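You operate a simulated robot arm through the tools that you are given. There is no shell and no other tool. Be economical: measure what you need, move in short steps, check, and stop when the job is done.

You are at the controls of a simulated robot arm. One attempt, no reset.

Task
Put the degreaser tub on the bread bench top. Then fetch the lime pickle jar and stand it on the steel plate. Then take the flour cup on the west drainer and put it away on the machine bench top. Do these in the order given. Set down upright: lime pickle jar.

It is judged by the outcome, as a careful person would: the job done as asked, and still so three seconds after it is handed in. It fails if anything else is knocked over, pushed out of place, dropped, spilled or broken.

Robot
A 7-joint arm with a vacuum gripper on a trunk, on a base that drives. Base frame: it is fixed to the floor where the robot stands at the start and does not move with it; the origin is under the middle of the robot, x ahead of it, y to its left, z up. Units: m, rad, N and s.
Its first joint turns from -2.007 to 2.007 rad. Places, roughly: bread bench top [3, 0.7, 0.9]; machine bench top [-1.1, 0.7, 0.9]; steel plate [0.6, -2.4, 0.9]. Payload 2.55 kg.
Tool frame: the origin (TCP) lies in the middle of the cups' lips, and z points out of the cups. The gripper has 1 cup of 0.044 m across, covering 0.044 by 0.044 m (tool x, y); the bellows give 0.02 m. With the vacuum on, a cup seals on a smooth face that it is pressed against (1 to 4 N); it does not hold porous or soft things. The pull reaches 55 N.
Orientation is told as [roll, pitch, yaw] about the base's x, y, z axes, in that order, counted from this pose: with the cups facing straight down, the tool's x points along the base's -x, its y along +y and its z along -z.

Tools
- The arm moves only by the tool step_arm. Its argument "increments" is a list of rows, each a list of 7 numbers: the shift along the tool's x, y, z in units of 100 mm (1.0 is 100 mm), then the turn, a rotation vector about the tool's x, y, z in units of 120 degrees (1.0 is 120 degrees), then the vacuum: 1 switches it on, -1 off. In form: [[dx, dy, dz, rx, ry, rz, suction], ...]. A call has 1 to 8 rows; each row is the pose to reach, as a shift and turn from the pose commanded when the call began, along the tool's axes at that moment. A call with a number of a shift or a turn outside -1 to 1 is refused whole. Rows are played at 5 a second. More than 0.05 m and 0.15 rad between two rows, or a gripper value outside its range, and nothing of the call is played. Where a pose cannot be reached the arm comes as near as it can. A force on the tool above 40 N (or 10 N above the force at the start of the call, whichever is more), or a blocked arm, ends the call early, and 0.2 s more pass. The pull builds up within a second once a cup has sealed. Time passes only in rows, and 0.2 s behind the last, so rows that repeat a pose give it time. The reply holds the time, the measured pose of the TCP, the force on the tool along the base axes and the pull of the vacuum, in the units named above and with some noise, with the torque about the TCP (base axes, N m) and any sound that the robot's microphone picked up.
- Cameras (640 x 400 px; columns grow to the right, rows downward): "scene" is now at [-0.0035, 0.1812, 1.7644]; the picture's right is [0.13, -0.99, 0.00], its down [-0.92, -0.12, -0.36] and it looks along [0.36, 0.05, -0.93] (base axes); focal length 214 px, centre (320, 200). "wrist" rides on the gripper at [0.081, 0.006, -0.173] in the tool frame; the picture's right is [-0.08, 1.00, 0.00], its down [-0.89, -0.07, -0.45] and it looks along [-0.44, -0.04, 0.90] (tool axes); focal length 256 px, centre (320, 200). There is no depth. A picture from a camera that has moved, and an enlarged one, comes with that camera's place and axes in the base frame and with its lens.
- camera(camera): a new picture of that camera. It takes no simulated time.
- lift_body(by): slides the trunk up (or, below 0, down) by that many m; the arm and the scene camera ride with it, the base frame stays. It gives what a move gives, with no picture.
- drive_base(legs): drives the robot by 1 to 6 legs, each [ahead, left, turn to the left] in m, m and rad, along the robot's own axes; the way and the turn of a leg run together, so that a leg with both is an arc; at most 1.5 m and 3.142 rad a leg. The arm and the cameras ride along, it lands a little off, and it stops where it bumps. It gives what a move gives.
- head_to(pan, tilt): turns the head with the scene camera to pan (to the left, within 2.705 rad either way) and tilt (down, from -0.506 to 1.204), counted from straight ahead of the robot. It gives what a move gives.
- close_up(camera, box): a new picture of the part [left, top, right, bottom] of that camera's present view, enlarged. It takes no simulated time.
- sign_off(): hands the job in; it is judged then, once.

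Work in short steps. Places have to be worked out from the pictures, the camera data and where the tool is seen: move nearer, look again, correct. Check each grasp and each placing, and mend what went wrong. You have 165 turns and 128 pictures in all, those below and enlarged ones among them. Switch the vacuum off and draw the arm clear of the work before you hand the job in, unless the task says otherwise; then end with one line.

The tools are called after "Call:" as a command line: name --pt "numbers of a row" for each row, then --argument value for the rest, lists and objects as JSON in quotes. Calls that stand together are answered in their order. step_arm: Moves the arm, as the interface text tells. Its arguments: {"type":"object","properties":{"increments":{"type":"array","items":{"type":"array","items":{"type":"number"}}}},"required":["increments"]} The other tools are called the same way: lift_body (by) slides the trunk up or down; drive_base (legs) drives the base; head_to (pan, tilt) turns the head that bears the scene camera; camera (camera) takes a picture; close_up (camera, box) takes an enlarged picture of a part of a camera's view; sign_off () hands the job in.

At the start:

```text
time_s: 0.0
position: [-0.0713, -0.3914, 1.1821]
ee_rot: [-0.001, 0.0, -0.001]
contact_force: [-0.2, 0.4, 0.8]
moment: [0.0, 0.03, 0.01]
pull: 0.0
trunk travel left (down, up): [-0.884, 0.106]
robot x, y, heading: [0.0002, -0.001, 0.002]
head pan, tilt: [0.129, 1.201]
```

scene: 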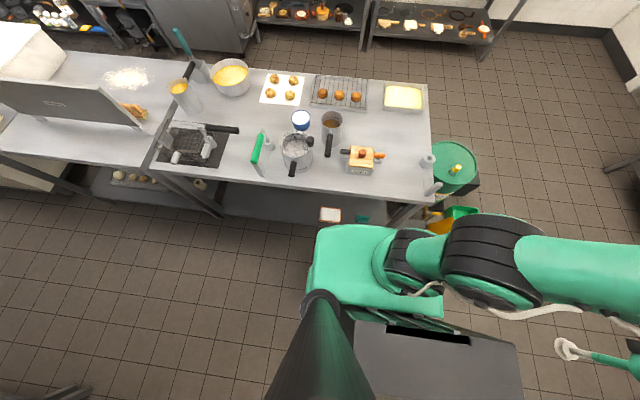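
wrist: 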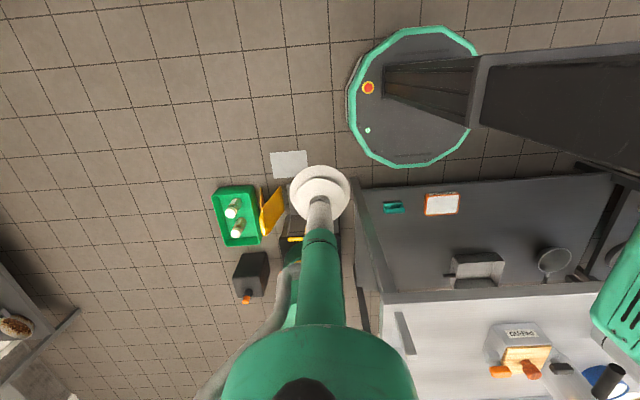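

I'll survey the room first by turning the head in several directions.

Call:
head_to --pan 0.0 --tilt 0.5

Call:
camera --camera "scene"

Call:
head_to --pan 1.4 --tilt 0.5

Call:
camera --camera "scene"

Call:
head_to --pan 2.7 --tilt 0.5

Call:
camera --camera "scene"

Call:
head_to --pan -1.4 --tilt 0.5

Call:
camera --camera "scene"

Call:
head_to --pan -2.6 --tilt 0.5

Call:
camera --camera "scene"

```text
time_s: 1.1
position: [-0.0714, -0.3913, 1.1823]
ee_rot: [-0.002, 0.002, 0.001]
contact_force: [0.6, 0.4, -0.1]
moment: [-0.02, 0.01, -0.01]
pull: 0.1
trunk travel left (down, up): [-0.884, 0.106]
robot x, y, heading: [0.0038, 0.0024, 0.002]
head pan, tilt: [0.0, 0.499]
```

```text
125 pictures are left
camera scene: at [0.0321, 0.174, 1.818], right [0.0, -1.0, 0.0], down [-0.48, 0.0, -0.88], along [0.88, 0.0, -0.48], focal length 214 px, centre (320, 200)
```

scene: 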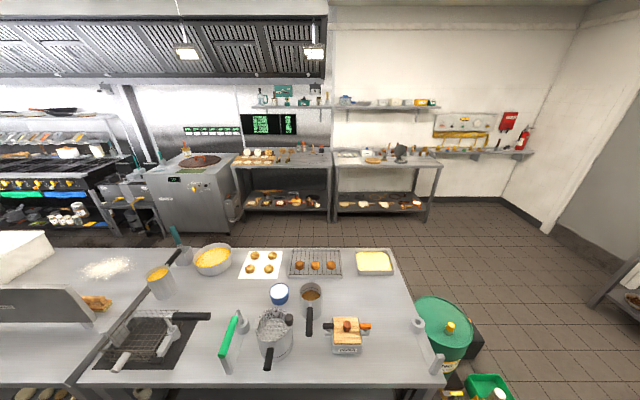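

```text
time_s: 2.6
position: [-0.0706, -0.3912, 1.1817]
ee_rot: [0.001, -0.001, 0.0]
contact_force: [-0.1, 0.4, -0.7]
moment: [0.03, 0.01, 0.05]
pull: 0.1
trunk travel left (down, up): [-0.884, 0.106]
robot x, y, heading: [-0.0006, -0.0032, 0.005]
head pan, tilt: [1.4, 0.499]
```

```text
124 pictures are left
camera scene: at [-0.0434, 0.2637, 1.8181], right [0.99, -0.17, 0.0], down [-0.08, -0.47, -0.88], along [0.15, 0.87, -0.48], focal length 214 px, centre (320, 200)
```

scene: 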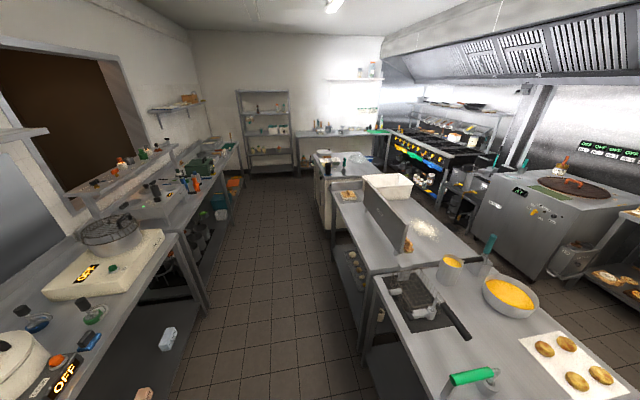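

```text
time_s: 4.1
position: [-0.0705, -0.3907, 1.1824]
ee_rot: [0.0, -0.002, -0.001]
contact_force: [0.6, -0.3, 0.3]
moment: [0.0, 0.0, 0.02]
pull: 0.1
trunk travel left (down, up): [-0.884, 0.106]
robot x, y, heading: [-0.0032, 0.0012, 0.003]
head pan, tilt: [2.7, 0.499]
```

```text
123 pictures are left
camera scene: at [-0.1412, 0.213, 1.8181], right [0.43, 0.9, 0.0], down [0.43, -0.2, -0.88], along [-0.79, 0.38, -0.48], focal length 214 px, centre (320, 200)
```

scene: 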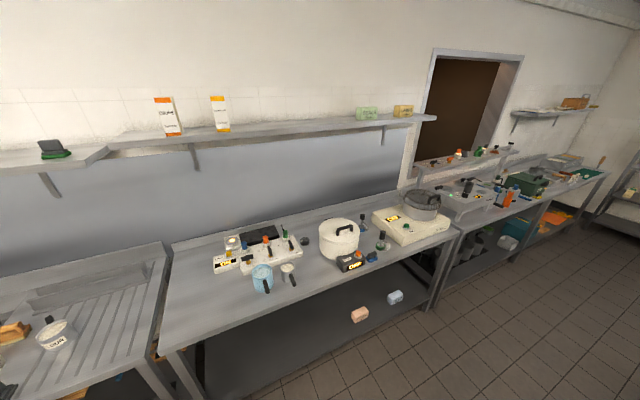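

```text
time_s: 7.4
position: [-0.0708, -0.3907, 1.1831]
ee_rot: [0.0, -0.001, 0.0]
contact_force: [-0.6, -0.3, -0.2]
moment: [0.03, -0.02, -0.02]
pull: 0.0
trunk travel left (down, up): [-0.884, 0.106]
robot x, y, heading: [-0.0048, 0.001, -0.004]
head pan, tilt: [-1.4, 0.499]
```

```text
122 pictures are left
camera scene: at [-0.0434, 0.0843, 1.8181], right [-0.99, -0.17, 0.0], down [-0.08, 0.47, -0.88], along [0.15, -0.87, -0.48], focal length 214 px, centre (320, 200)
```

scene: 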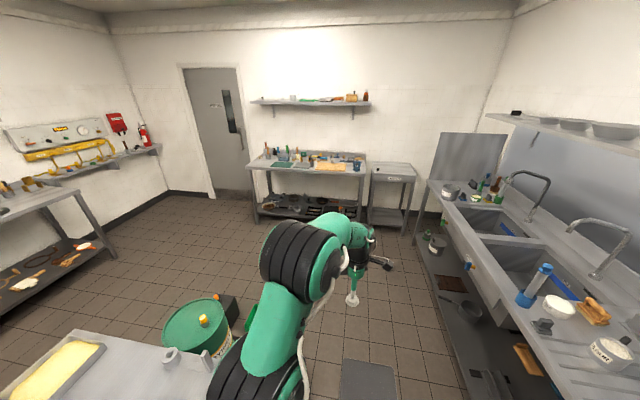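

```text
time_s: 8.8
position: [-0.0704, -0.3914, 1.1814]
ee_rot: [0.0, 0.001, -0.002]
contact_force: [0.1, 0.2, -0.2]
moment: [0.02, 0.01, 0.0]
pull: 0.0
trunk travel left (down, up): [-0.884, 0.106]
robot x, y, heading: [-0.0021, 0.0005, 0.003]
head pan, tilt: [-2.601, 0.499]
```

```text
121 pictures are left
camera scene: at [-0.1369, 0.1271, 1.8181], right [-0.52, 0.86, 0.0], down [0.41, 0.25, -0.88], along [-0.75, -0.45, -0.48], focal length 214 px, centre (320, 200)
```

scene: 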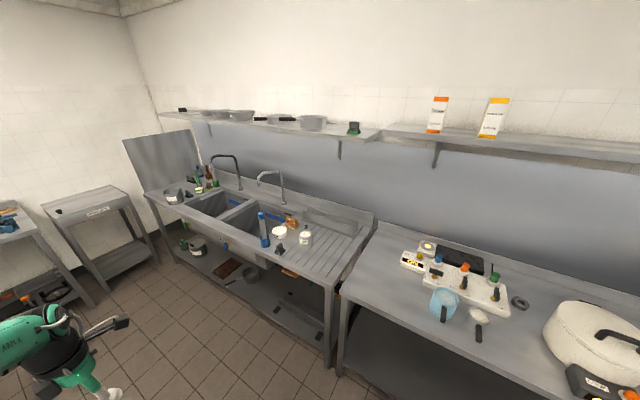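

Let me zoom in on the sink/drainer zone, where tubs appear labelled.

Call:
close_up --camera "scene" --box '[230, 190, 350, 265]'

Call:
close_up --camera "scene" --box '[140, 150, 300, 250]'

Call:
close_up --camera "scene" --box '[390, 230, 550, 330]'

Call:
close_up --camera "scene" --box '[160, 225, 320, 325]'

Call:
head_to --pan -1.4 --tilt 0.4

Call:
close_up --camera "scene" --box '[230, 100, 430, 250]'

Call:
close_up --camera "scene" --box '[420, 200, 520, 270]'

Call:
head_to --pan 0.0 --tilt 0.5

Call:
close_up --camera "scene" --box '[220, 80, 340, 220]'

Call:
close_up --camera "scene" --box '[325, 80, 445, 220]'

```text
5.33 times, centred on (290, 228) of scene
camera zoom: at [-0.1369, 0.1271, 1.8181], right [-0.52, 0.86, 0.0], down [0.41, 0.25, -0.88], along [-0.75, -0.45, -0.48], focal length 1144 px, centre (480, 53)
```

zoom: 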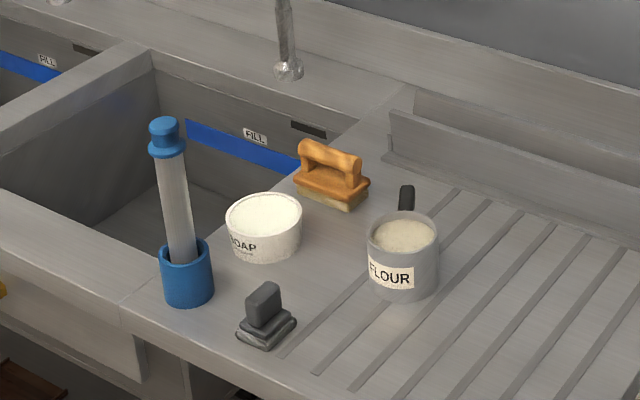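

```text
4.00 times, centred on (220, 200) of scene
camera zoom: at [-0.1369, 0.1271, 1.8181], right [-0.52, 0.86, 0.0], down [0.41, 0.25, -0.88], along [-0.75, -0.45, -0.48], focal length 858 px, centre (720, 200)
```

zoom: 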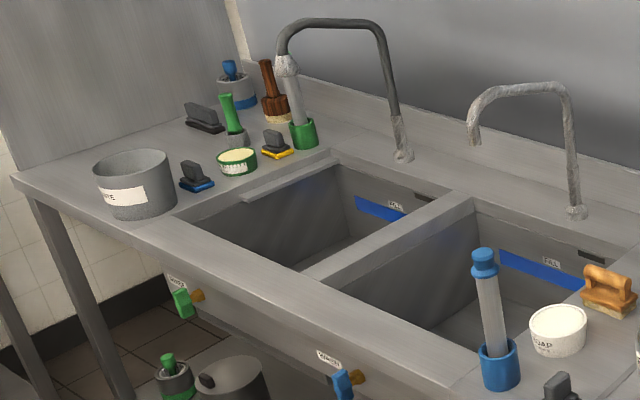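

```text
4.00 times, centred on (470, 280) of scene
camera zoom: at [-0.1369, 0.1271, 1.8181], right [-0.52, 0.86, 0.0], down [0.41, 0.25, -0.88], along [-0.75, -0.45, -0.48], focal length 858 px, centre (-280, -120)
```

zoom: 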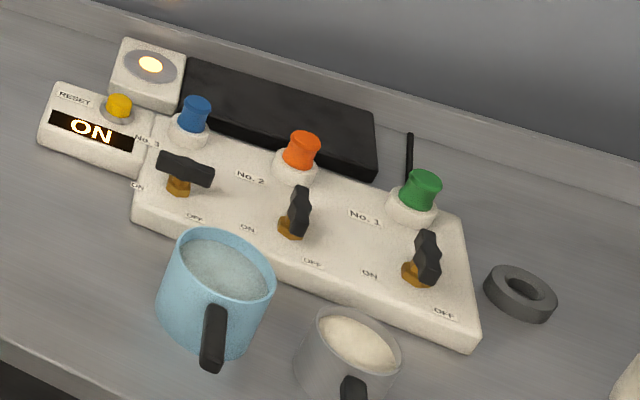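

```text
4.00 times, centred on (240, 275) of scene
camera zoom: at [-0.1369, 0.1271, 1.8181], right [-0.52, 0.86, 0.0], down [0.41, 0.25, -0.88], along [-0.75, -0.45, -0.48], focal length 858 px, centre (640, -100)
```

zoom: 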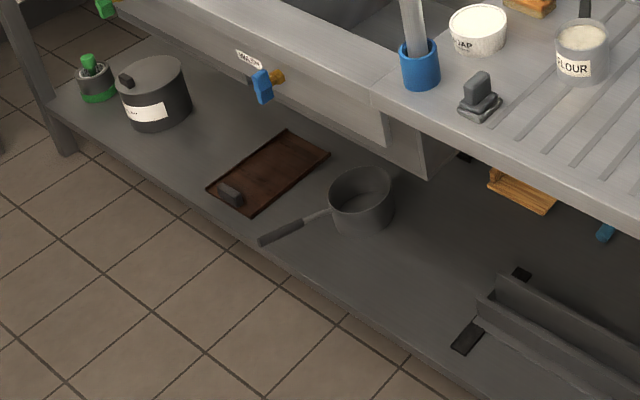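

```text
time_s: 10.2
position: [-0.0703, -0.3913, 1.1824]
ee_rot: [-0.001, 0.001, 0.0]
contact_force: [0.1, -0.2, 0.3]
moment: [0.01, 0.0, -0.01]
pull: 0.1
trunk travel left (down, up): [-0.884, 0.106]
robot x, y, heading: [-0.0025, -0.003, 0.0]
head pan, tilt: [-1.4, 0.4]
```

```text
2.67 times, centred on (330, 175) of scene
camera zoom: at [-0.0433, 0.0827, 1.8272], right [-0.99, -0.17, 0.0], down [-0.07, 0.38, -0.92], along [0.16, -0.91, -0.39], focal length 572 px, centre (293, 267)
```

zoom: 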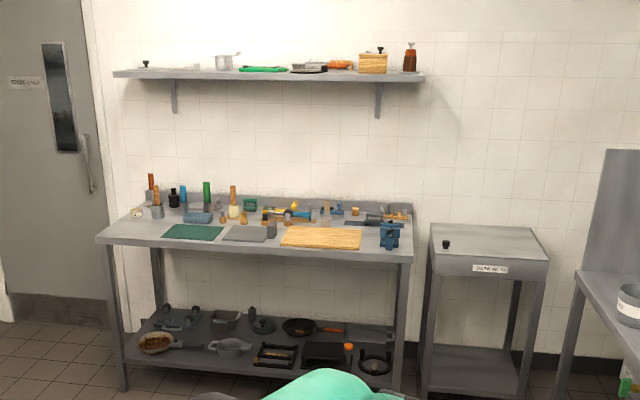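

```text
5.71 times, centred on (470, 235) of scene
camera zoom: at [-0.0433, 0.0827, 1.8272], right [-0.99, -0.17, 0.0], down [-0.07, 0.38, -0.92], along [0.16, -0.91, -0.39], focal length 1226 px, centre (-537, 0)
```

zoom: 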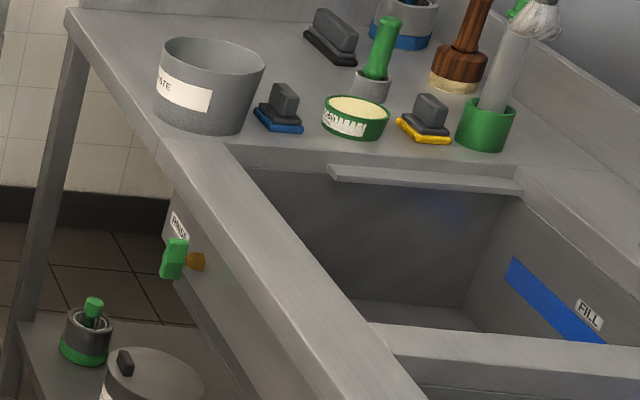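

```text
time_s: 11.7
position: [-0.0718, -0.3905, 1.181]
ee_rot: [0.0, 0.0, 0.0]
contact_force: [0.0, -0.3, -0.6]
moment: [-0.04, 0.01, -0.01]
pull: 0.0
trunk travel left (down, up): [-0.884, 0.106]
robot x, y, heading: [0.0014, -0.0004, -0.001]
head pan, tilt: [0.0, 0.499]
```

```text
2.86 times, centred on (280, 150) of scene
camera zoom: at [0.0321, 0.1739, 1.8181], right [0.0, -1.0, 0.0], down [-0.48, 0.0, -0.88], along [0.88, 0.0, -0.48], focal length 613 px, centre (434, 343)
```

zoom: 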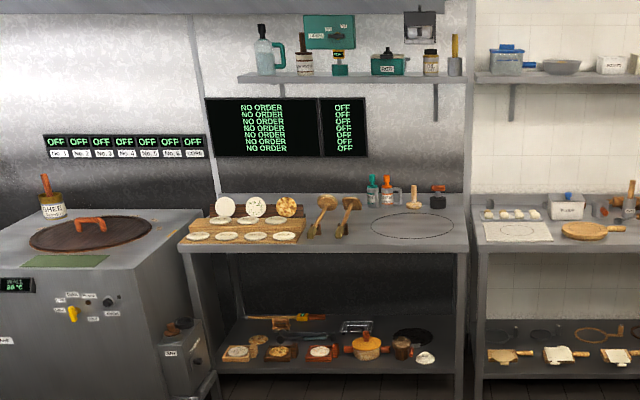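

```text
2.86 times, centred on (385, 150) of scene
camera zoom: at [0.0321, 0.1739, 1.8181], right [0.0, -1.0, 0.0], down [-0.48, 0.0, -0.88], along [0.88, 0.0, -0.48], focal length 613 px, centre (134, 343)
```

zoom: 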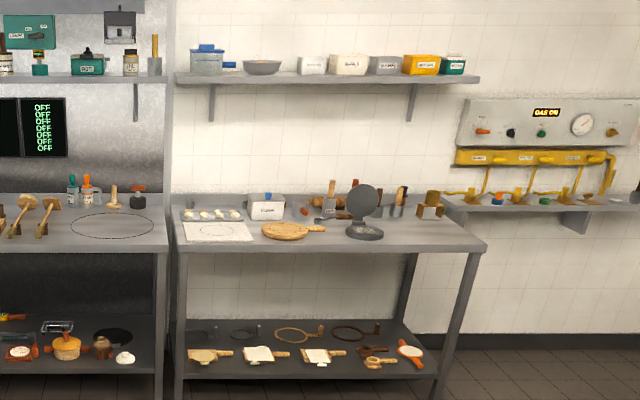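

The green-rimmed tub at the far sink end may be the degreaser; I'll check the floor along the way to it, and read labels.

Call:
head_to --pan -2.0 --tilt 0.8

Call:
camera --camera "scene"

```text
time_s: 13.7
position: [-0.07, -0.3909, 1.1835]
ee_rot: [0.0, 0.001, 0.001]
contact_force: [0.1, -0.3, -0.2]
moment: [-0.01, -0.03, 0.0]
pull: 0.0
trunk travel left (down, up): [-0.884, 0.106]
robot x, y, heading: [0.0, 0.0039, 0.003]
head pan, tilt: [-2.0, 0.799]
```

```text
112 pictures are left
camera scene: at [-0.0925, 0.1006, 1.7921], right [-0.91, 0.42, 0.0], down [0.3, 0.65, -0.7], along [-0.29, -0.63, -0.72], focal length 214 px, centre (320, 200)
```

scene: 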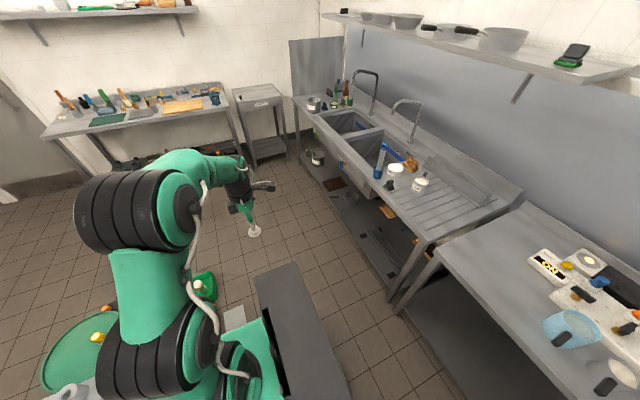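

The dark slab is the robot's own trunk; floor toward the sink is clear. I'll drive alongside the far sink and turn to face it.

Call:
drive_base --legs '[[-0.1, -0.9, 0], [-0.05, -0.5, 0], [0, 0, 3.14]]'

Call:
head_to --pan 0.4 --tilt 0.6

Call:
camera --camera "scene"

Call:
camera --camera "wrist"

```text
time_s: 28.4
position: [-0.0969, -1.0092, 1.1834]
ee_rot: [0.001, 0.002, -3.119]
contact_force: [0.3, 0.1, 0.9]
moment: [0.03, -0.02, 0.0]
pull: 0.1
trunk travel left (down, up): [-0.884, 0.106]
robot x, y, heading: [-0.1616, -1.4057, -3.122]
head pan, tilt: [-2.0, 0.799]
```

```text
time_s: 30.6
position: [-0.096, -1.0094, 1.1826]
ee_rot: [0.0, 0.0, -3.117]
contact_force: [0.5, 0.7, 0.5]
moment: [0.03, -0.02, 0.01]
pull: 0.0
trunk travel left (down, up): [-0.884, 0.106]
robot x, y, heading: [-0.1618, -1.4034, -3.117]
head pan, tilt: [0.4, 0.6]
```

```text
111 pictures are left
camera scene: at [-0.174, -1.6158, 1.809], right [-0.41, 0.91, 0.0], down [0.52, 0.23, -0.83], along [-0.75, -0.34, -0.56], focal length 214 px, centre (320, 200)
```

scene: 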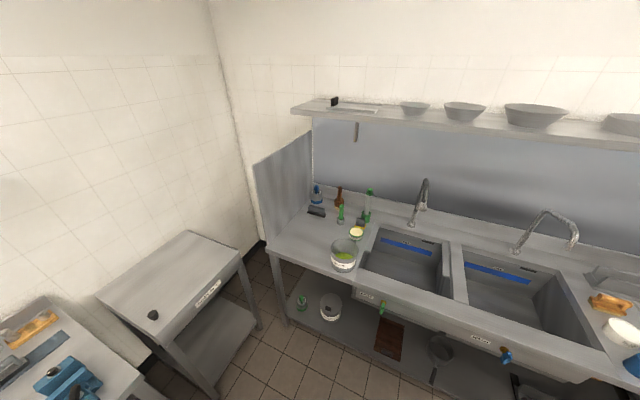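

```text
110 pictures are left
camera wrist: at [-0.016, -1.0148, 1.3559], right [-0.06, -1.0, 0.0], down [-0.89, 0.05, 0.45], along [-0.44, 0.03, -0.9], focal length 256 px, centre (320, 200)
```

wrist: 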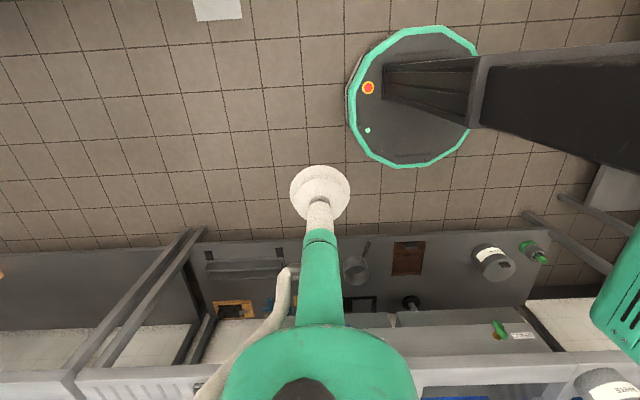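

Zoom on the cluster at the sink end to read the labels.

Call:
close_up --camera "scene" --box '[295, 175, 391, 275]'

```text
4.00 times, centred on (343, 225) of scene
camera zoom: at [-0.174, -1.6158, 1.809], right [-0.41, 0.91, 0.0], down [0.52, 0.23, -0.83], along [-0.75, -0.34, -0.56], focal length 858 px, centre (228, 100)
```

zoom: 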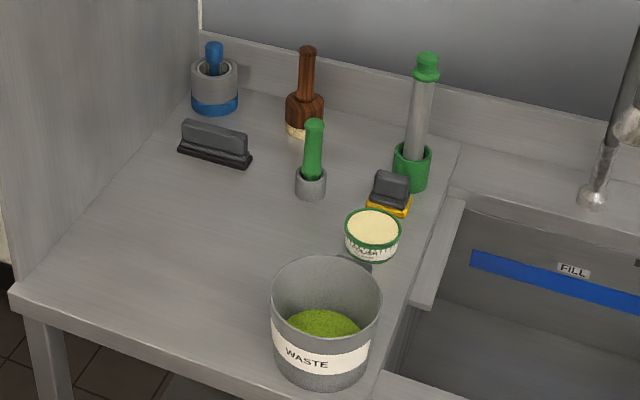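

Zoom tighter on the green-rimmed tub's label.

Call:
close_up --camera "scene" --box '[343, 222, 371, 244]'

```text
16.00 times, centred on (357, 233) of scene
camera zoom: at [-0.174, -1.6158, 1.809], right [-0.41, 0.91, 0.0], down [0.52, 0.23, -0.83], along [-0.75, -0.34, -0.56], focal length 3432 px, centre (-272, -328)
```

zoom: 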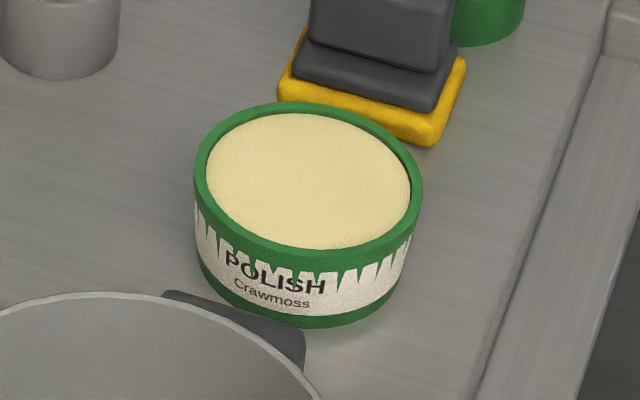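

It is polish, not degreaser. I'll survey the south table and the remaining areas with zooms from here.

Call:
head_to --pan 1.57 --tilt 0.6

Call:
camera --camera "scene"

Call:
head_to --pan 2.4 --tilt 0.4

Call:
camera --camera "scene"

```text
time_s: 32.0
position: [-0.0962, -1.0095, 1.1831]
ee_rot: [-0.001, 0.0, -3.119]
contact_force: [-0.3, 0.2, 0.0]
moment: [0.03, 0.0, -0.03]
pull: 0.0
trunk travel left (down, up): [-0.884, 0.106]
robot x, y, heading: [-0.1552, -1.4024, -3.119]
head pan, tilt: [1.571, 0.6]
```

```text
107 pictures are left
camera scene: at [-0.0914, -1.668, 1.809], right [-1.0, -0.02, 0.0], down [-0.01, 0.56, -0.83], along [0.02, -0.82, -0.56], focal length 214 px, centre (320, 200)
```

scene: 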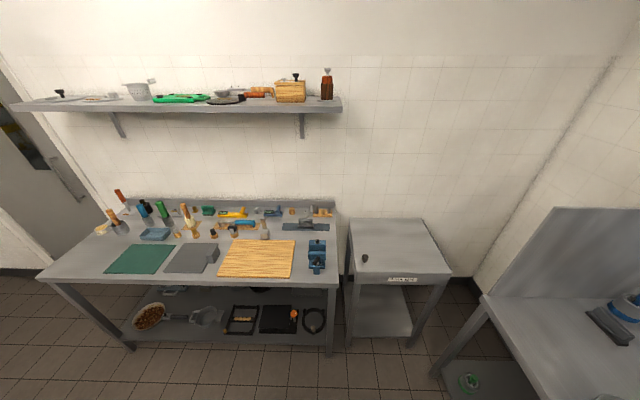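

```text
time_s: 33.1
position: [-0.0963, -1.0092, 1.1831]
ee_rot: [-0.001, -0.001, -3.119]
contact_force: [0.5, -0.3, -0.4]
moment: [-0.02, -0.01, -0.02]
pull: 0.0
trunk travel left (down, up): [-0.884, 0.106]
robot x, y, heading: [-0.1646, -1.4015, -3.116]
head pan, tilt: [2.4, 0.4]
```

```text
106 pictures are left
camera scene: at [-0.0237, -1.6408, 1.8272], right [-0.66, -0.75, 0.0], down [-0.29, 0.26, -0.92], along [0.69, -0.61, -0.39], focal length 214 px, centre (320, 200)
```

scene: 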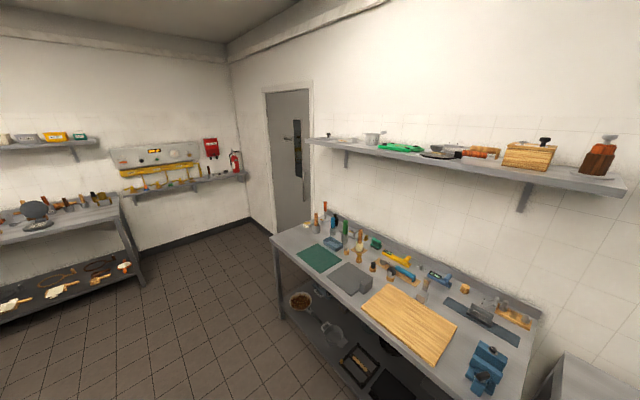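

The steel plate is at about (0.61, -2.41). Now look toward the barrel/green caddy by the island.

Call:
head_to --pan -2.13 --tilt 0.6

Call:
camera --camera "scene"

```text
time_s: 36.8
position: [-0.0963, -1.0101, 1.1826]
ee_rot: [0.0, 0.002, -3.118]
contact_force: [-1.0, 0.1, 0.3]
moment: [-0.01, 0.0, 0.0]
pull: 0.1
trunk travel left (down, up): [-0.884, 0.106]
robot x, y, heading: [-0.1598, -1.402, -3.114]
head pan, tilt: [-2.129, 0.6]
```

```text
105 pictures are left
camera scene: at [-0.0482, -1.5036, 1.809], right [0.86, -0.51, 0.0], down [-0.29, -0.49, -0.83], along [0.42, 0.71, -0.56], focal length 214 px, centre (320, 200)
```

scene: 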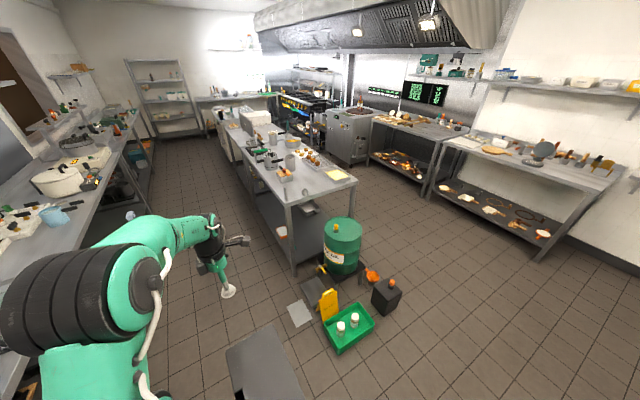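

Call:
close_up --camera "scene" --box '[290, 215, 410, 355]'

Call:
close_up --camera "scene" --box '[370, 40, 490, 130]'

Call:
close_up --camera "scene" --box '[480, 55, 640, 175]'

```text
2.86 times, centred on (350, 285) of scene
camera zoom: at [-0.0482, -1.5036, 1.809], right [0.86, -0.51, 0.0], down [-0.29, -0.49, -0.83], along [0.42, 0.71, -0.56], focal length 613 px, centre (234, -43)
```

zoom: 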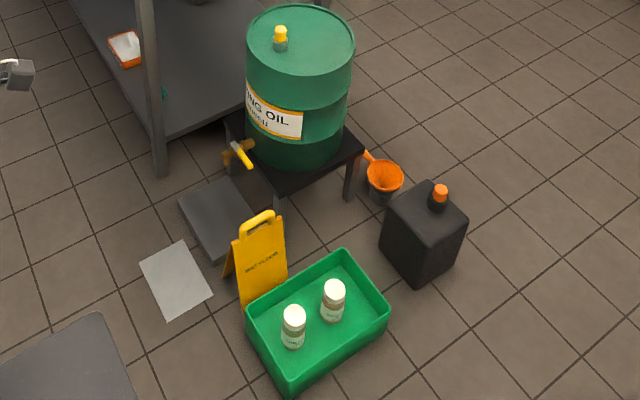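

```text
4.44 times, centred on (430, 85) of scene
camera zoom: at [-0.0482, -1.5036, 1.809], right [0.86, -0.51, 0.0], down [-0.29, -0.49, -0.83], along [0.42, 0.71, -0.56], focal length 953 px, centre (-169, 711)
```

zoom: 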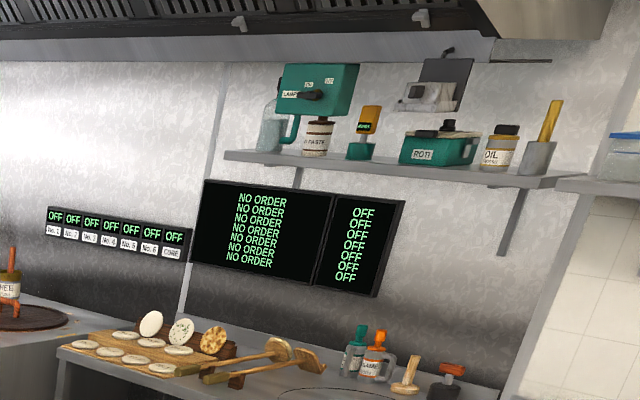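

```text
3.33 times, centred on (560, 115) of scene
camera zoom: at [-0.0482, -1.5036, 1.809], right [0.86, -0.51, 0.0], down [-0.29, -0.49, -0.83], along [0.42, 0.71, -0.56], focal length 715 px, centre (-480, 483)
```

zoom: 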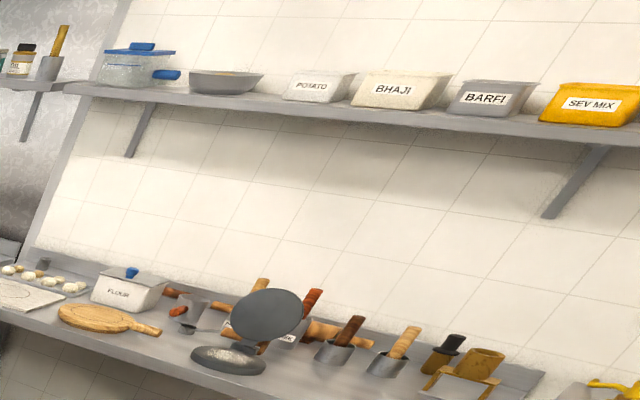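

Zoom on the orange/white item on the island undershelf and the bottles in the caddy.

Call:
close_up --camera "scene" --box '[265, 215, 325, 255]'

Call:
close_up --camera "scene" --box '[325, 300, 375, 350]'

```text
10.00 times, centred on (295, 235) of scene
camera zoom: at [-0.0482, -1.5036, 1.809], right [0.86, -0.51, 0.0], down [-0.29, -0.49, -0.83], along [0.42, 0.71, -0.56], focal length 2145 px, centre (570, -150)
```

zoom: 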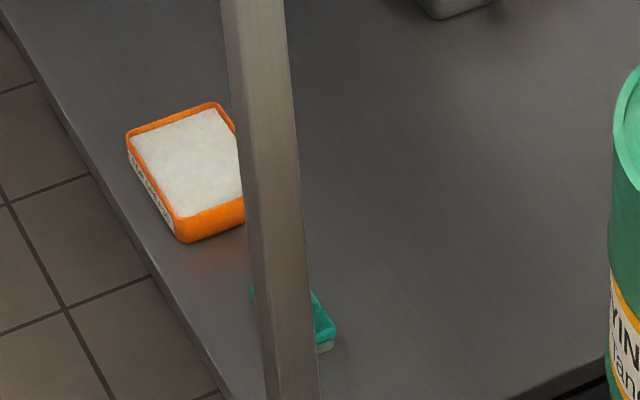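

```text
8.00 times, centred on (350, 325) of scene
camera zoom: at [-0.0482, -1.5036, 1.809], right [0.86, -0.51, 0.0], down [-0.29, -0.49, -0.83], along [0.42, 0.71, -0.56], focal length 1716 px, centre (80, -800)
```

zoom: 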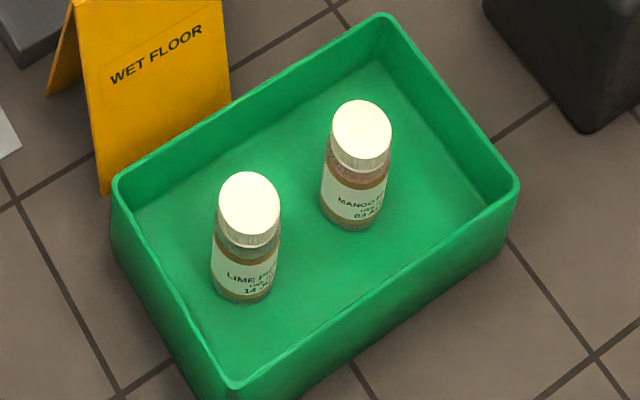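

The lime pickle jar is the left bottle in the floor crate. The orange tub on the island undershelf could be degreaser; I'll drive up next to it with heading north and read its label.

Call:
drive_base --legs '[[0, 0, -1.57], [1.4, 0, 0]]'

Call:
head_to --pan -1.3 --tilt 1.1

Call:
camera --camera "scene"

Call:
camera --camera "wrist"

```text
time_s: 47.5
position: [0.1768, -0.0561, 1.1811]
ee_rot: [-0.001, 0.001, 1.622]
contact_force: [0.5, 0.7, -0.8]
moment: [-0.01, 0.01, 0.0]
pull: 0.0
trunk travel left (down, up): [-0.884, 0.106]
robot x, y, heading: [-0.2189, -0.0084, 1.626]
head pan, tilt: [-2.129, 0.6]
```

```text
time_s: 48.7
position: [0.1767, -0.0575, 1.182]
ee_rot: [0.0, 0.001, 1.623]
contact_force: [-0.3, -0.6, 0.1]
moment: [0.02, -0.01, 0.02]
pull: 0.0
trunk travel left (down, up): [-0.884, 0.106]
robot x, y, heading: [-0.2166, -0.0057, 1.623]
head pan, tilt: [-1.3, 1.1]
```

```text
99 pictures are left
camera scene: at [-0.3292, -0.059, 1.7704], right [0.32, -0.95, 0.0], down [-0.84, -0.28, -0.45], along [0.43, 0.14, -0.89], focal length 214 px, centre (320, 200)
```

scene: 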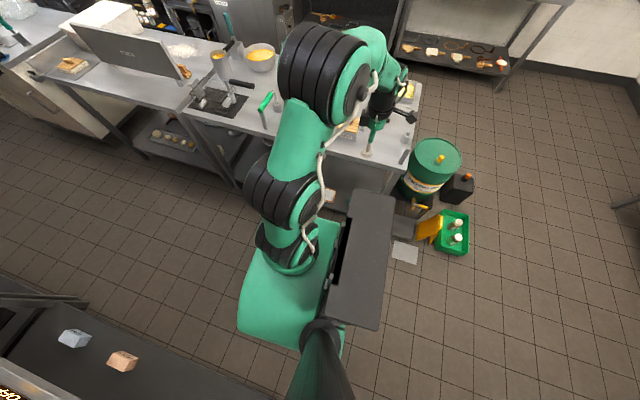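

```text
98 pictures are left
camera wrist: at [0.1746, -0.1389, 1.3559], right [-1.0, 0.03, 0.0], down [0.02, 0.9, 0.45], along [0.01, 0.45, -0.9], focal length 256 px, centre (320, 200)
```

wrist: 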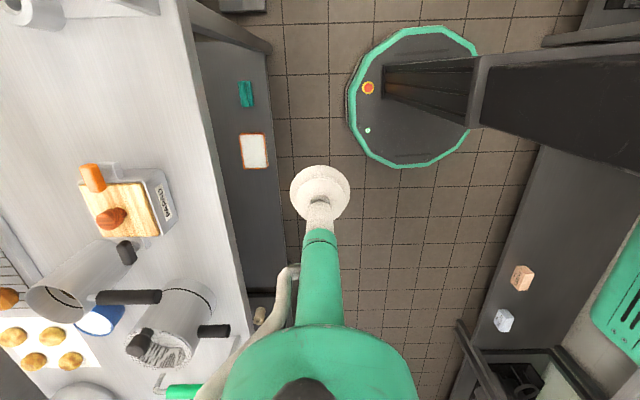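

The tub is at about (0.46, 0.15) on the undershelf, just inside the edge. Lower the trunk for a view of its label.

Call:
close_up --camera "wrist" --box '[225, 75, 285, 175]'

Call:
close_up --camera "scene" --box '[310, 175, 350, 210]'

```text
4.00 times, centred on (255, 125) of wrist
camera zoom: at [0.1746, -0.1389, 1.3559], right [-1.0, 0.03, 0.0], down [0.02, 0.9, 0.45], along [0.01, 0.45, -0.9], focal length 1024 px, centre (580, 500)
```

zoom: 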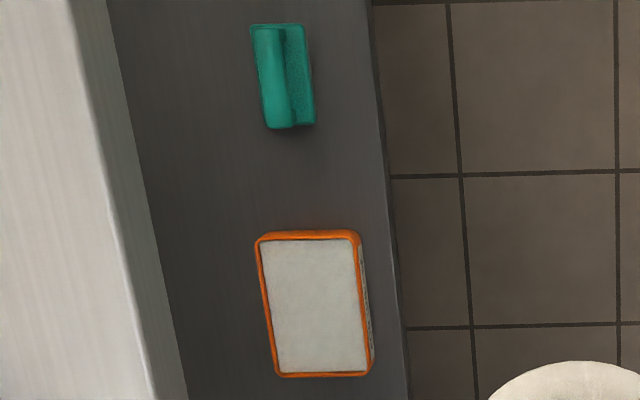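

```text
11.43 times, centred on (330, 192) of scene
camera zoom: at [-0.3292, -0.059, 1.7704], right [0.32, -0.95, 0.0], down [-0.84, -0.28, -0.45], along [0.43, 0.14, -0.89], focal length 2451 px, centre (206, 286)
```

zoom: 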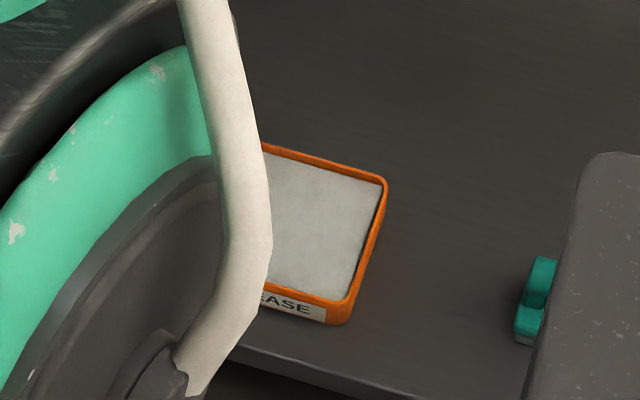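

The label ends in "...EASE"; I need the full word. I'll back off left a little and lower the trunk for a better angle.

Call:
drive_base --legs '[[0, 0.13, -0.05]]'

Call:
lift_body --by -0.6

Call:
head_to --pan -1.4 --tilt 0.8

Call:
camera --camera "scene"

```text
time_s: 50.0
position: [0.044, -0.0793, 1.1822]
ee_rot: [0.0, 0.0, 1.575]
contact_force: [-0.8, 0.0, 0.1]
moment: [-0.04, -0.01, 0.01]
pull: 0.0
trunk travel left (down, up): [-0.884, 0.106]
robot x, y, heading: [-0.3467, -0.0125, 1.574]
head pan, tilt: [-1.3, 1.1]
```

```text
refused: -0.6 is not a number from -0.4 to 0.4
```

```text
time_s: 50.8
position: [0.0465, -0.0808, 1.1817]
ee_rot: [0.001, 0.001, 1.575]
contact_force: [0.6, -0.6, 0.2]
moment: [-0.03, -0.01, -0.01]
pull: 0.1
trunk travel left (down, up): [-0.884, 0.106]
robot x, y, heading: [-0.3476, -0.0103, 1.574]
head pan, tilt: [-1.4, 0.799]
```

```text
95 pictures are left
camera scene: at [-0.4416, -0.0599, 1.7921], right [0.17, -0.98, 0.0], down [-0.71, -0.12, -0.7], along [0.69, 0.12, -0.72], focal length 214 px, centre (320, 200)
```

scene: 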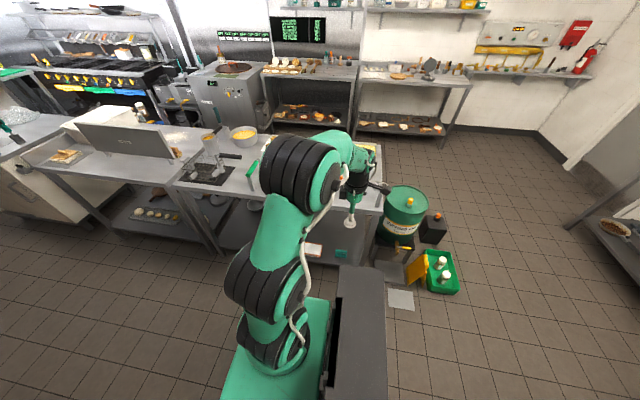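

Call:
close_up --camera "scene" --box '[300, 236, 330, 262]'

```text
15.38 times, centred on (315, 249) of scene
camera zoom: at [-0.4416, -0.0599, 1.7921], right [0.17, -0.98, 0.0], down [-0.71, -0.12, -0.7], along [0.69, 0.12, -0.72], focal length 3300 px, centre (397, -554)
```

zoom: 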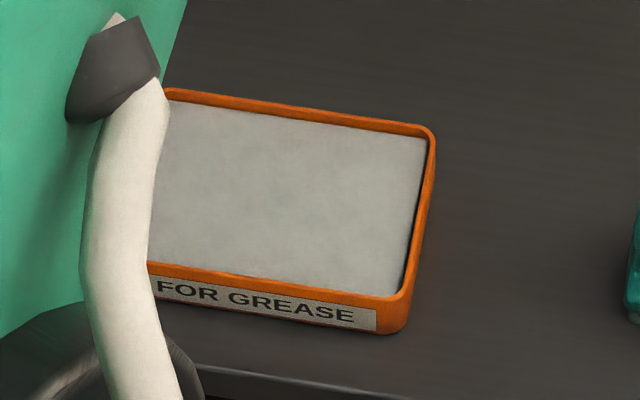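

It reads "... FOR GREASE" – very likely the degreaser tub. I'll lower the trunk fully (free space here) and look at it level.

Call:
lift_body --by -0.4

Call:
camera --camera "scene"

Call:
lift_body --by -0.4

Call:
head_to --pan -1.4 --tilt 0.5

Call:
camera --camera "scene"

Call:
camera --camera "wrist"

```text
time_s: 54.6
position: [0.0453, -0.0797, 0.7815]
ee_rot: [0.001, -0.001, 1.574]
contact_force: [0.1, 0.7, -0.7]
moment: [-0.01, 0.01, 0.04]
pull: 0.1
trunk travel left (down, up): [-0.484, 0.506]
robot x, y, heading: [-0.3453, -0.01, 1.574]
head pan, tilt: [-1.4, 0.799]
```

```text
93 pictures are left
camera scene: at [-0.4422, -0.0599, 1.3921], right [0.17, -0.98, 0.0], down [-0.71, -0.12, -0.7], along [0.69, 0.12, -0.72], focal length 214 px, centre (320, 200)
```

scene: 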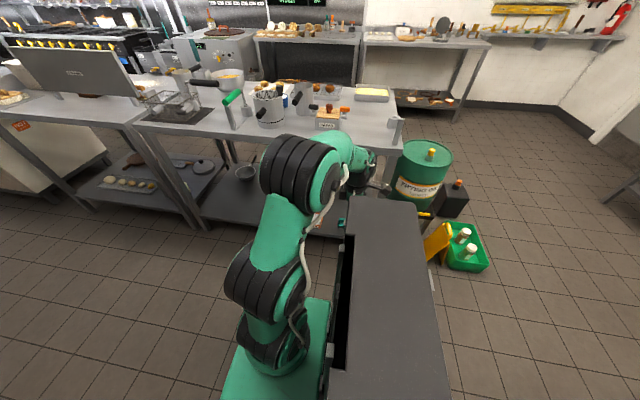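

```text
time_s: 58.4
position: [0.0456, -0.0797, 0.3833]
ee_rot: [-0.001, 0.0, 1.573]
contact_force: [-0.1, 0.6, 1.4]
moment: [-0.02, 0.03, -0.03]
pull: 0.1
trunk travel left (down, up): [-0.084, 0.906]
robot x, y, heading: [-0.3473, -0.0093, 1.573]
head pan, tilt: [-1.4, 0.799]
```

```text
time_s: 59.2
position: [0.0447, -0.0805, 0.3824]
ee_rot: [-0.001, -0.001, 1.574]
contact_force: [-0.3, -0.3, -1.0]
moment: [-0.02, 0.0, 0.03]
pull: 0.1
trunk travel left (down, up): [-0.084, 0.906]
robot x, y, heading: [-0.3473, -0.0093, 1.574]
head pan, tilt: [-1.4, 0.499]
```

```text
92 pictures are left
camera scene: at [-0.432, -0.0581, 1.018], right [0.17, -0.98, 0.0], down [-0.47, -0.08, -0.88], along [0.86, 0.15, -0.48], focal length 214 px, centre (320, 200)
```

scene: 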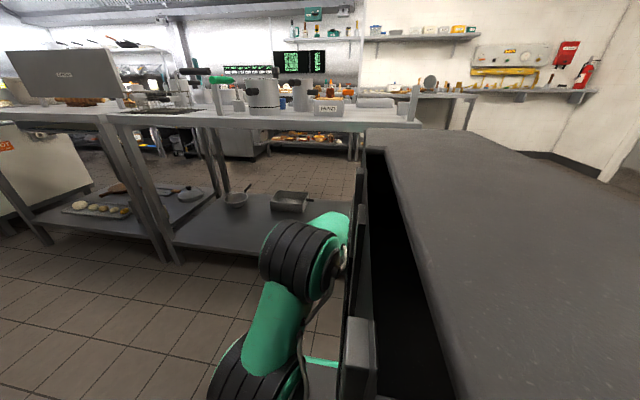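

```text
91 pictures are left
camera wrist: at [0.0384, -0.1618, 0.5558], right [-1.0, 0.08, 0.0], down [0.07, 0.89, 0.45], along [0.03, 0.44, -0.9], focal length 256 px, centre (320, 200)
```

wrist: 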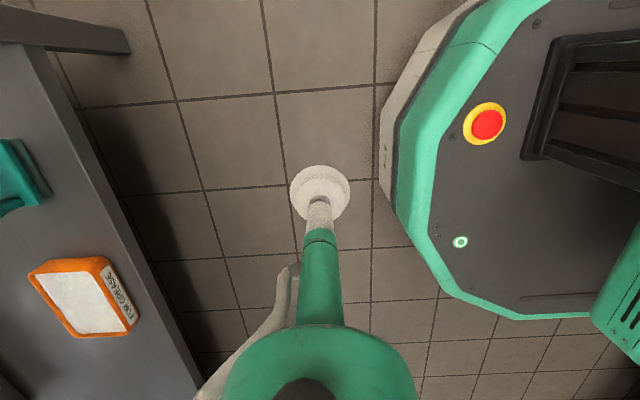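

Call:
close_up --camera "wrist" --box '[20, 245, 150, 345]'

```text
4.00 times, centred on (85, 295) of wrist
camera zoom: at [0.0384, -0.1618, 0.5558], right [-1.0, 0.08, 0.0], down [0.07, 0.89, 0.45], along [0.03, 0.44, -0.9], focal length 1024 px, centre (1260, -180)
```

zoom: 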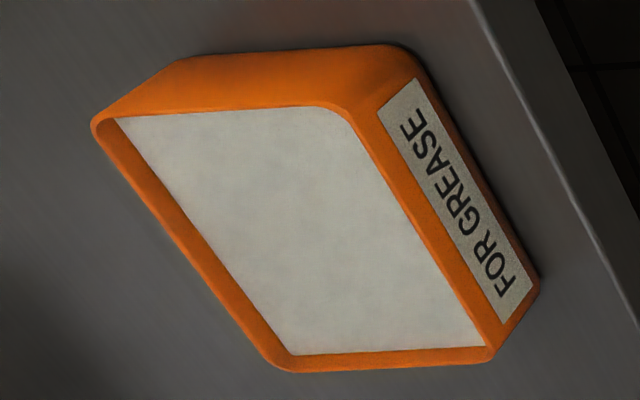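

Confirmed "FOR GREASE": that's the tub, at roughly (0.48, 0.17), top z≈0.23. The arm now fits below the bench top, so I'll drive ahead 0.25 and partway right, then look again.

Call:
drive_base --legs '[[0.25, 0, 0], [0, -0.25, 0]]'

Call:
camera --camera "wrist"

Call:
camera --camera "scene"

```text
time_s: 62.5
position: [0.2922, 0.1714, 0.3815]
ee_rot: [0.0, 0.001, 1.574]
contact_force: [-0.8, 0.1, 0.4]
moment: [0.03, 0.0, 0.01]
pull: 0.1
trunk travel left (down, up): [-0.084, 0.906]
robot x, y, heading: [-0.096, 0.2399, 1.573]
head pan, tilt: [-1.4, 0.499]
```

```text
89 pictures are left
camera wrist: at [0.2859, 0.0902, 0.5558], right [-1.0, 0.08, 0.0], down [0.07, 0.89, 0.45], along [0.03, 0.44, -0.9], focal length 256 px, centre (320, 200)
```

wrist: 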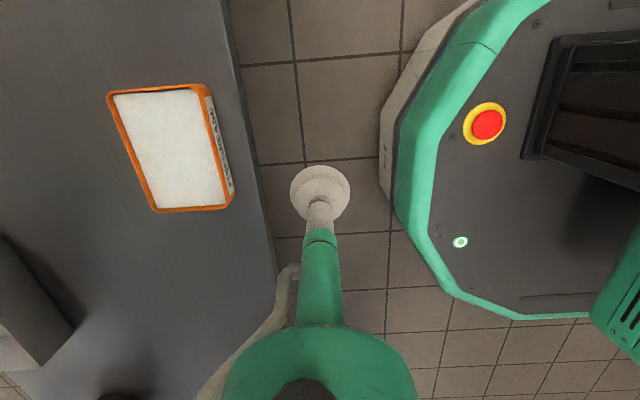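

```text
88 pictures are left
camera scene: at [-0.1844, 0.1941, 1.0181], right [0.17, -0.98, 0.0], down [-0.47, -0.08, -0.88], along [0.86, 0.15, -0.48], focal length 214 px, centre (320, 200)
```

scene: 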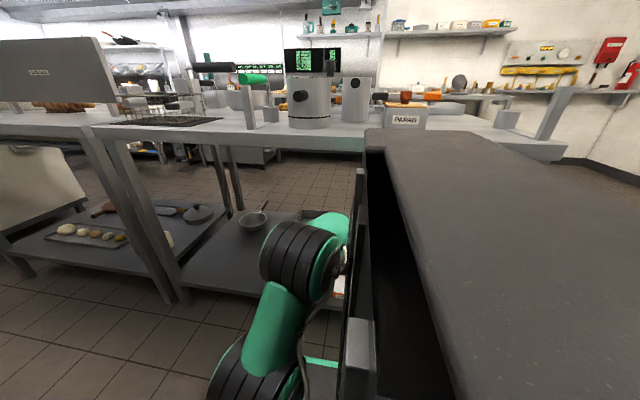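

The tub centre refines to (0.484, 0.165), surface z≈0.22. Drive 0.16 right and recheck.

Call:
drive_base --legs '[[0, -0.16, 0]]'

Call:
camera --camera "wrist"

```text
time_s: 63.9
position: [0.4519, 0.1715, 0.383]
ee_rot: [0.0, 0.001, 1.575]
contact_force: [-0.1, -0.3, 0.5]
moment: [0.02, 0.01, -0.02]
pull: 0.1
trunk travel left (down, up): [-0.084, 0.906]
robot x, y, heading: [0.062, 0.2404, 1.576]
head pan, tilt: [-1.4, 0.499]
```

```text
87 pictures are left
camera wrist: at [0.4456, 0.0905, 0.5559], right [-1.0, 0.08, 0.0], down [0.07, 0.89, 0.45], along [0.03, 0.44, -0.9], focal length 256 px, centre (320, 200)
```

wrist: 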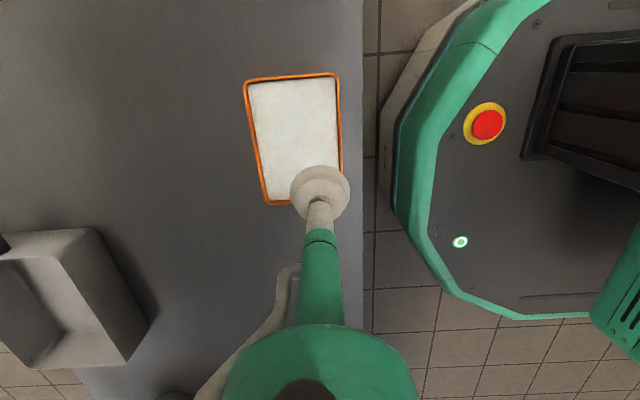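

Tub centre holds at (0.482, 0.164). Arm: shift outward 31 mm and descend to ~0.28.

Call:
step_arm --pt "0.07 -0.31 0 0 0 0 -1" --pt "0.07 -0.31 0.4 0 0 0 -1" --pt "0.07 -0.31 0.8 0 0 0 -1" --pt "0.07 -0.31 1.0 0 0 0 -1" --pt "0.07 -0.31 1.0 0 0 0 -1"

Call:
camera --camera "wrist"

```text
time_s: 65.1
position: [0.4822, 0.1662, 0.2825]
ee_rot: [0.001, -0.001, 1.573]
contact_force: [0.6, 0.0, 0.9]
moment: [-0.01, 0.02, -0.02]
pull: 0.2
out of reach, approached as far as the arm can: row 1
trunk travel left (down, up): [-0.084, 0.906]
robot x, y, heading: [0.0574, 0.2439, 1.572]
head pan, tilt: [-1.4, 0.499]
```

```text
86 pictures are left
camera wrist: at [0.4764, 0.0836, 0.4558], right [-1.0, 0.08, 0.0], down [0.07, 0.89, 0.45], along [0.03, 0.44, -0.9], focal length 256 px, centre (320, 200)
```

wrist: 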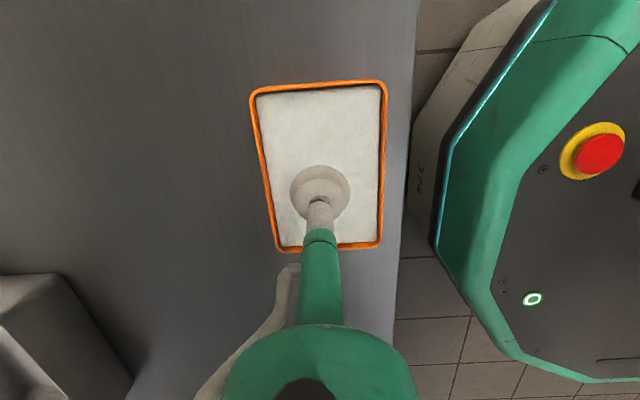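

Centred over the tub. Descend with vacuum on to z≈0.225.

Call:
step_arm --pt "0 0 0.2 0 0 0 1" --pt "0 0 0.4 0 0 0 1" --pt "0 0 0.5 0 0 0 1" --pt "0 0 0.57 0 0 0 1" --pt "0 0 0.57 0 0 0 1"

```text
time_s: 66.1
position: [0.4844, 0.165, 0.2332]
ee_rot: [-0.006, 0.001, 1.574]
contact_force: [-5.8, 2.1, 15.2]
moment: [0.03, 0.13, 0.0]
pull: 54.9
trunk travel left (down, up): [-0.084, 0.906]
robot x, y, heading: [0.0603, 0.2438, 1.575]
head pan, tilt: [-1.4, 0.499]
stopped in row 4: the force on the tool passed its limit (the readings are from after the stop); the commanded pose is now the measured one
```

Sealed (pull 54.9 N). Lift 7 cm and check.

Call:
step_arm --pt "0 0 -0.1 0 0 0 1" --pt "0 0 -0.3 0 0 0 1" --pt "0 0 -0.5 0 0 0 1" --pt "0 0 -0.7 0 0 0 1" --pt "0 0 -0.7 0 0 0 1"

Call:
camera --camera "wrist"

```text
time_s: 67.3
position: [0.4845, 0.164, 0.3008]
ee_rot: [-0.004, 0.002, 1.574]
contact_force: [0.3, 0.0, -5.9]
moment: [-0.06, 0.02, 0.03]
pull: 54.9
trunk travel left (down, up): [-0.084, 0.906]
robot x, y, heading: [0.0639, 0.2435, 1.574]
head pan, tilt: [-1.4, 0.499]
```

```text
85 pictures are left
camera wrist: at [0.4777, 0.0832, 0.4741], right [-1.0, 0.08, 0.0], down [0.07, 0.89, 0.44], along [0.04, 0.44, -0.9], focal length 256 px, centre (320, 200)
```

wrist: 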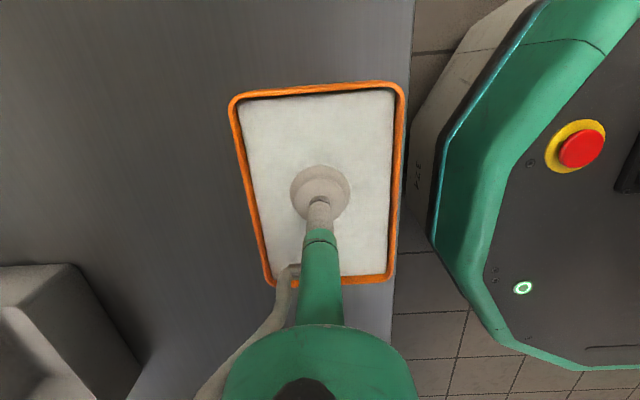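

Held well (~0.6 kg). Back out from under the bench, then raise the trunk.

Call:
drive_base --legs '[[0, 0.35, 0]]'

Call:
lift_body --by 0.4

Call:
lift_body --by 0.4

Call:
camera --camera "wrist"

```text
time_s: 69.5
position: [0.1351, 0.1638, 0.3013]
ee_rot: [-0.005, 0.002, 1.576]
contact_force: [1.2, 0.4, -6.0]
moment: [-0.04, -0.02, -0.03]
pull: 54.8
trunk travel left (down, up): [-0.084, 0.906]
robot x, y, heading: [-0.2899, 0.2402, 1.573]
head pan, tilt: [-1.4, 0.499]
```

```text
time_s: 73.4
position: [0.1357, 0.1642, 0.7007]
ee_rot: [-0.002, 0.0, 1.575]
contact_force: [0.2, 0.3, -6.4]
moment: [-0.01, 0.02, -0.02]
pull: 54.9
trunk travel left (down, up): [-0.484, 0.506]
robot x, y, heading: [-0.288, 0.2368, 1.572]
head pan, tilt: [-1.4, 0.499]
```

```text
time_s: 77.2
position: [0.135, 0.163, 1.1006]
ee_rot: [-0.003, 0.002, 1.575]
contact_force: [-0.2, 0.0, -6.3]
moment: [-0.04, -0.02, -0.01]
pull: 54.7
trunk travel left (down, up): [-0.884, 0.106]
robot x, y, heading: [-0.2894, 0.2388, 1.574]
head pan, tilt: [-1.4, 0.499]
```

```text
84 pictures are left
camera wrist: at [0.1289, 0.0823, 1.2739], right [-1.0, 0.08, 0.0], down [0.07, 0.89, 0.44], along [0.04, 0.44, -0.9], focal length 256 px, centre (320, 200)
```

wrist: 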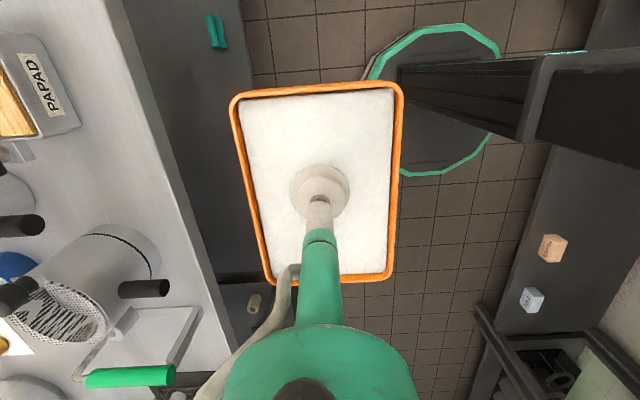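

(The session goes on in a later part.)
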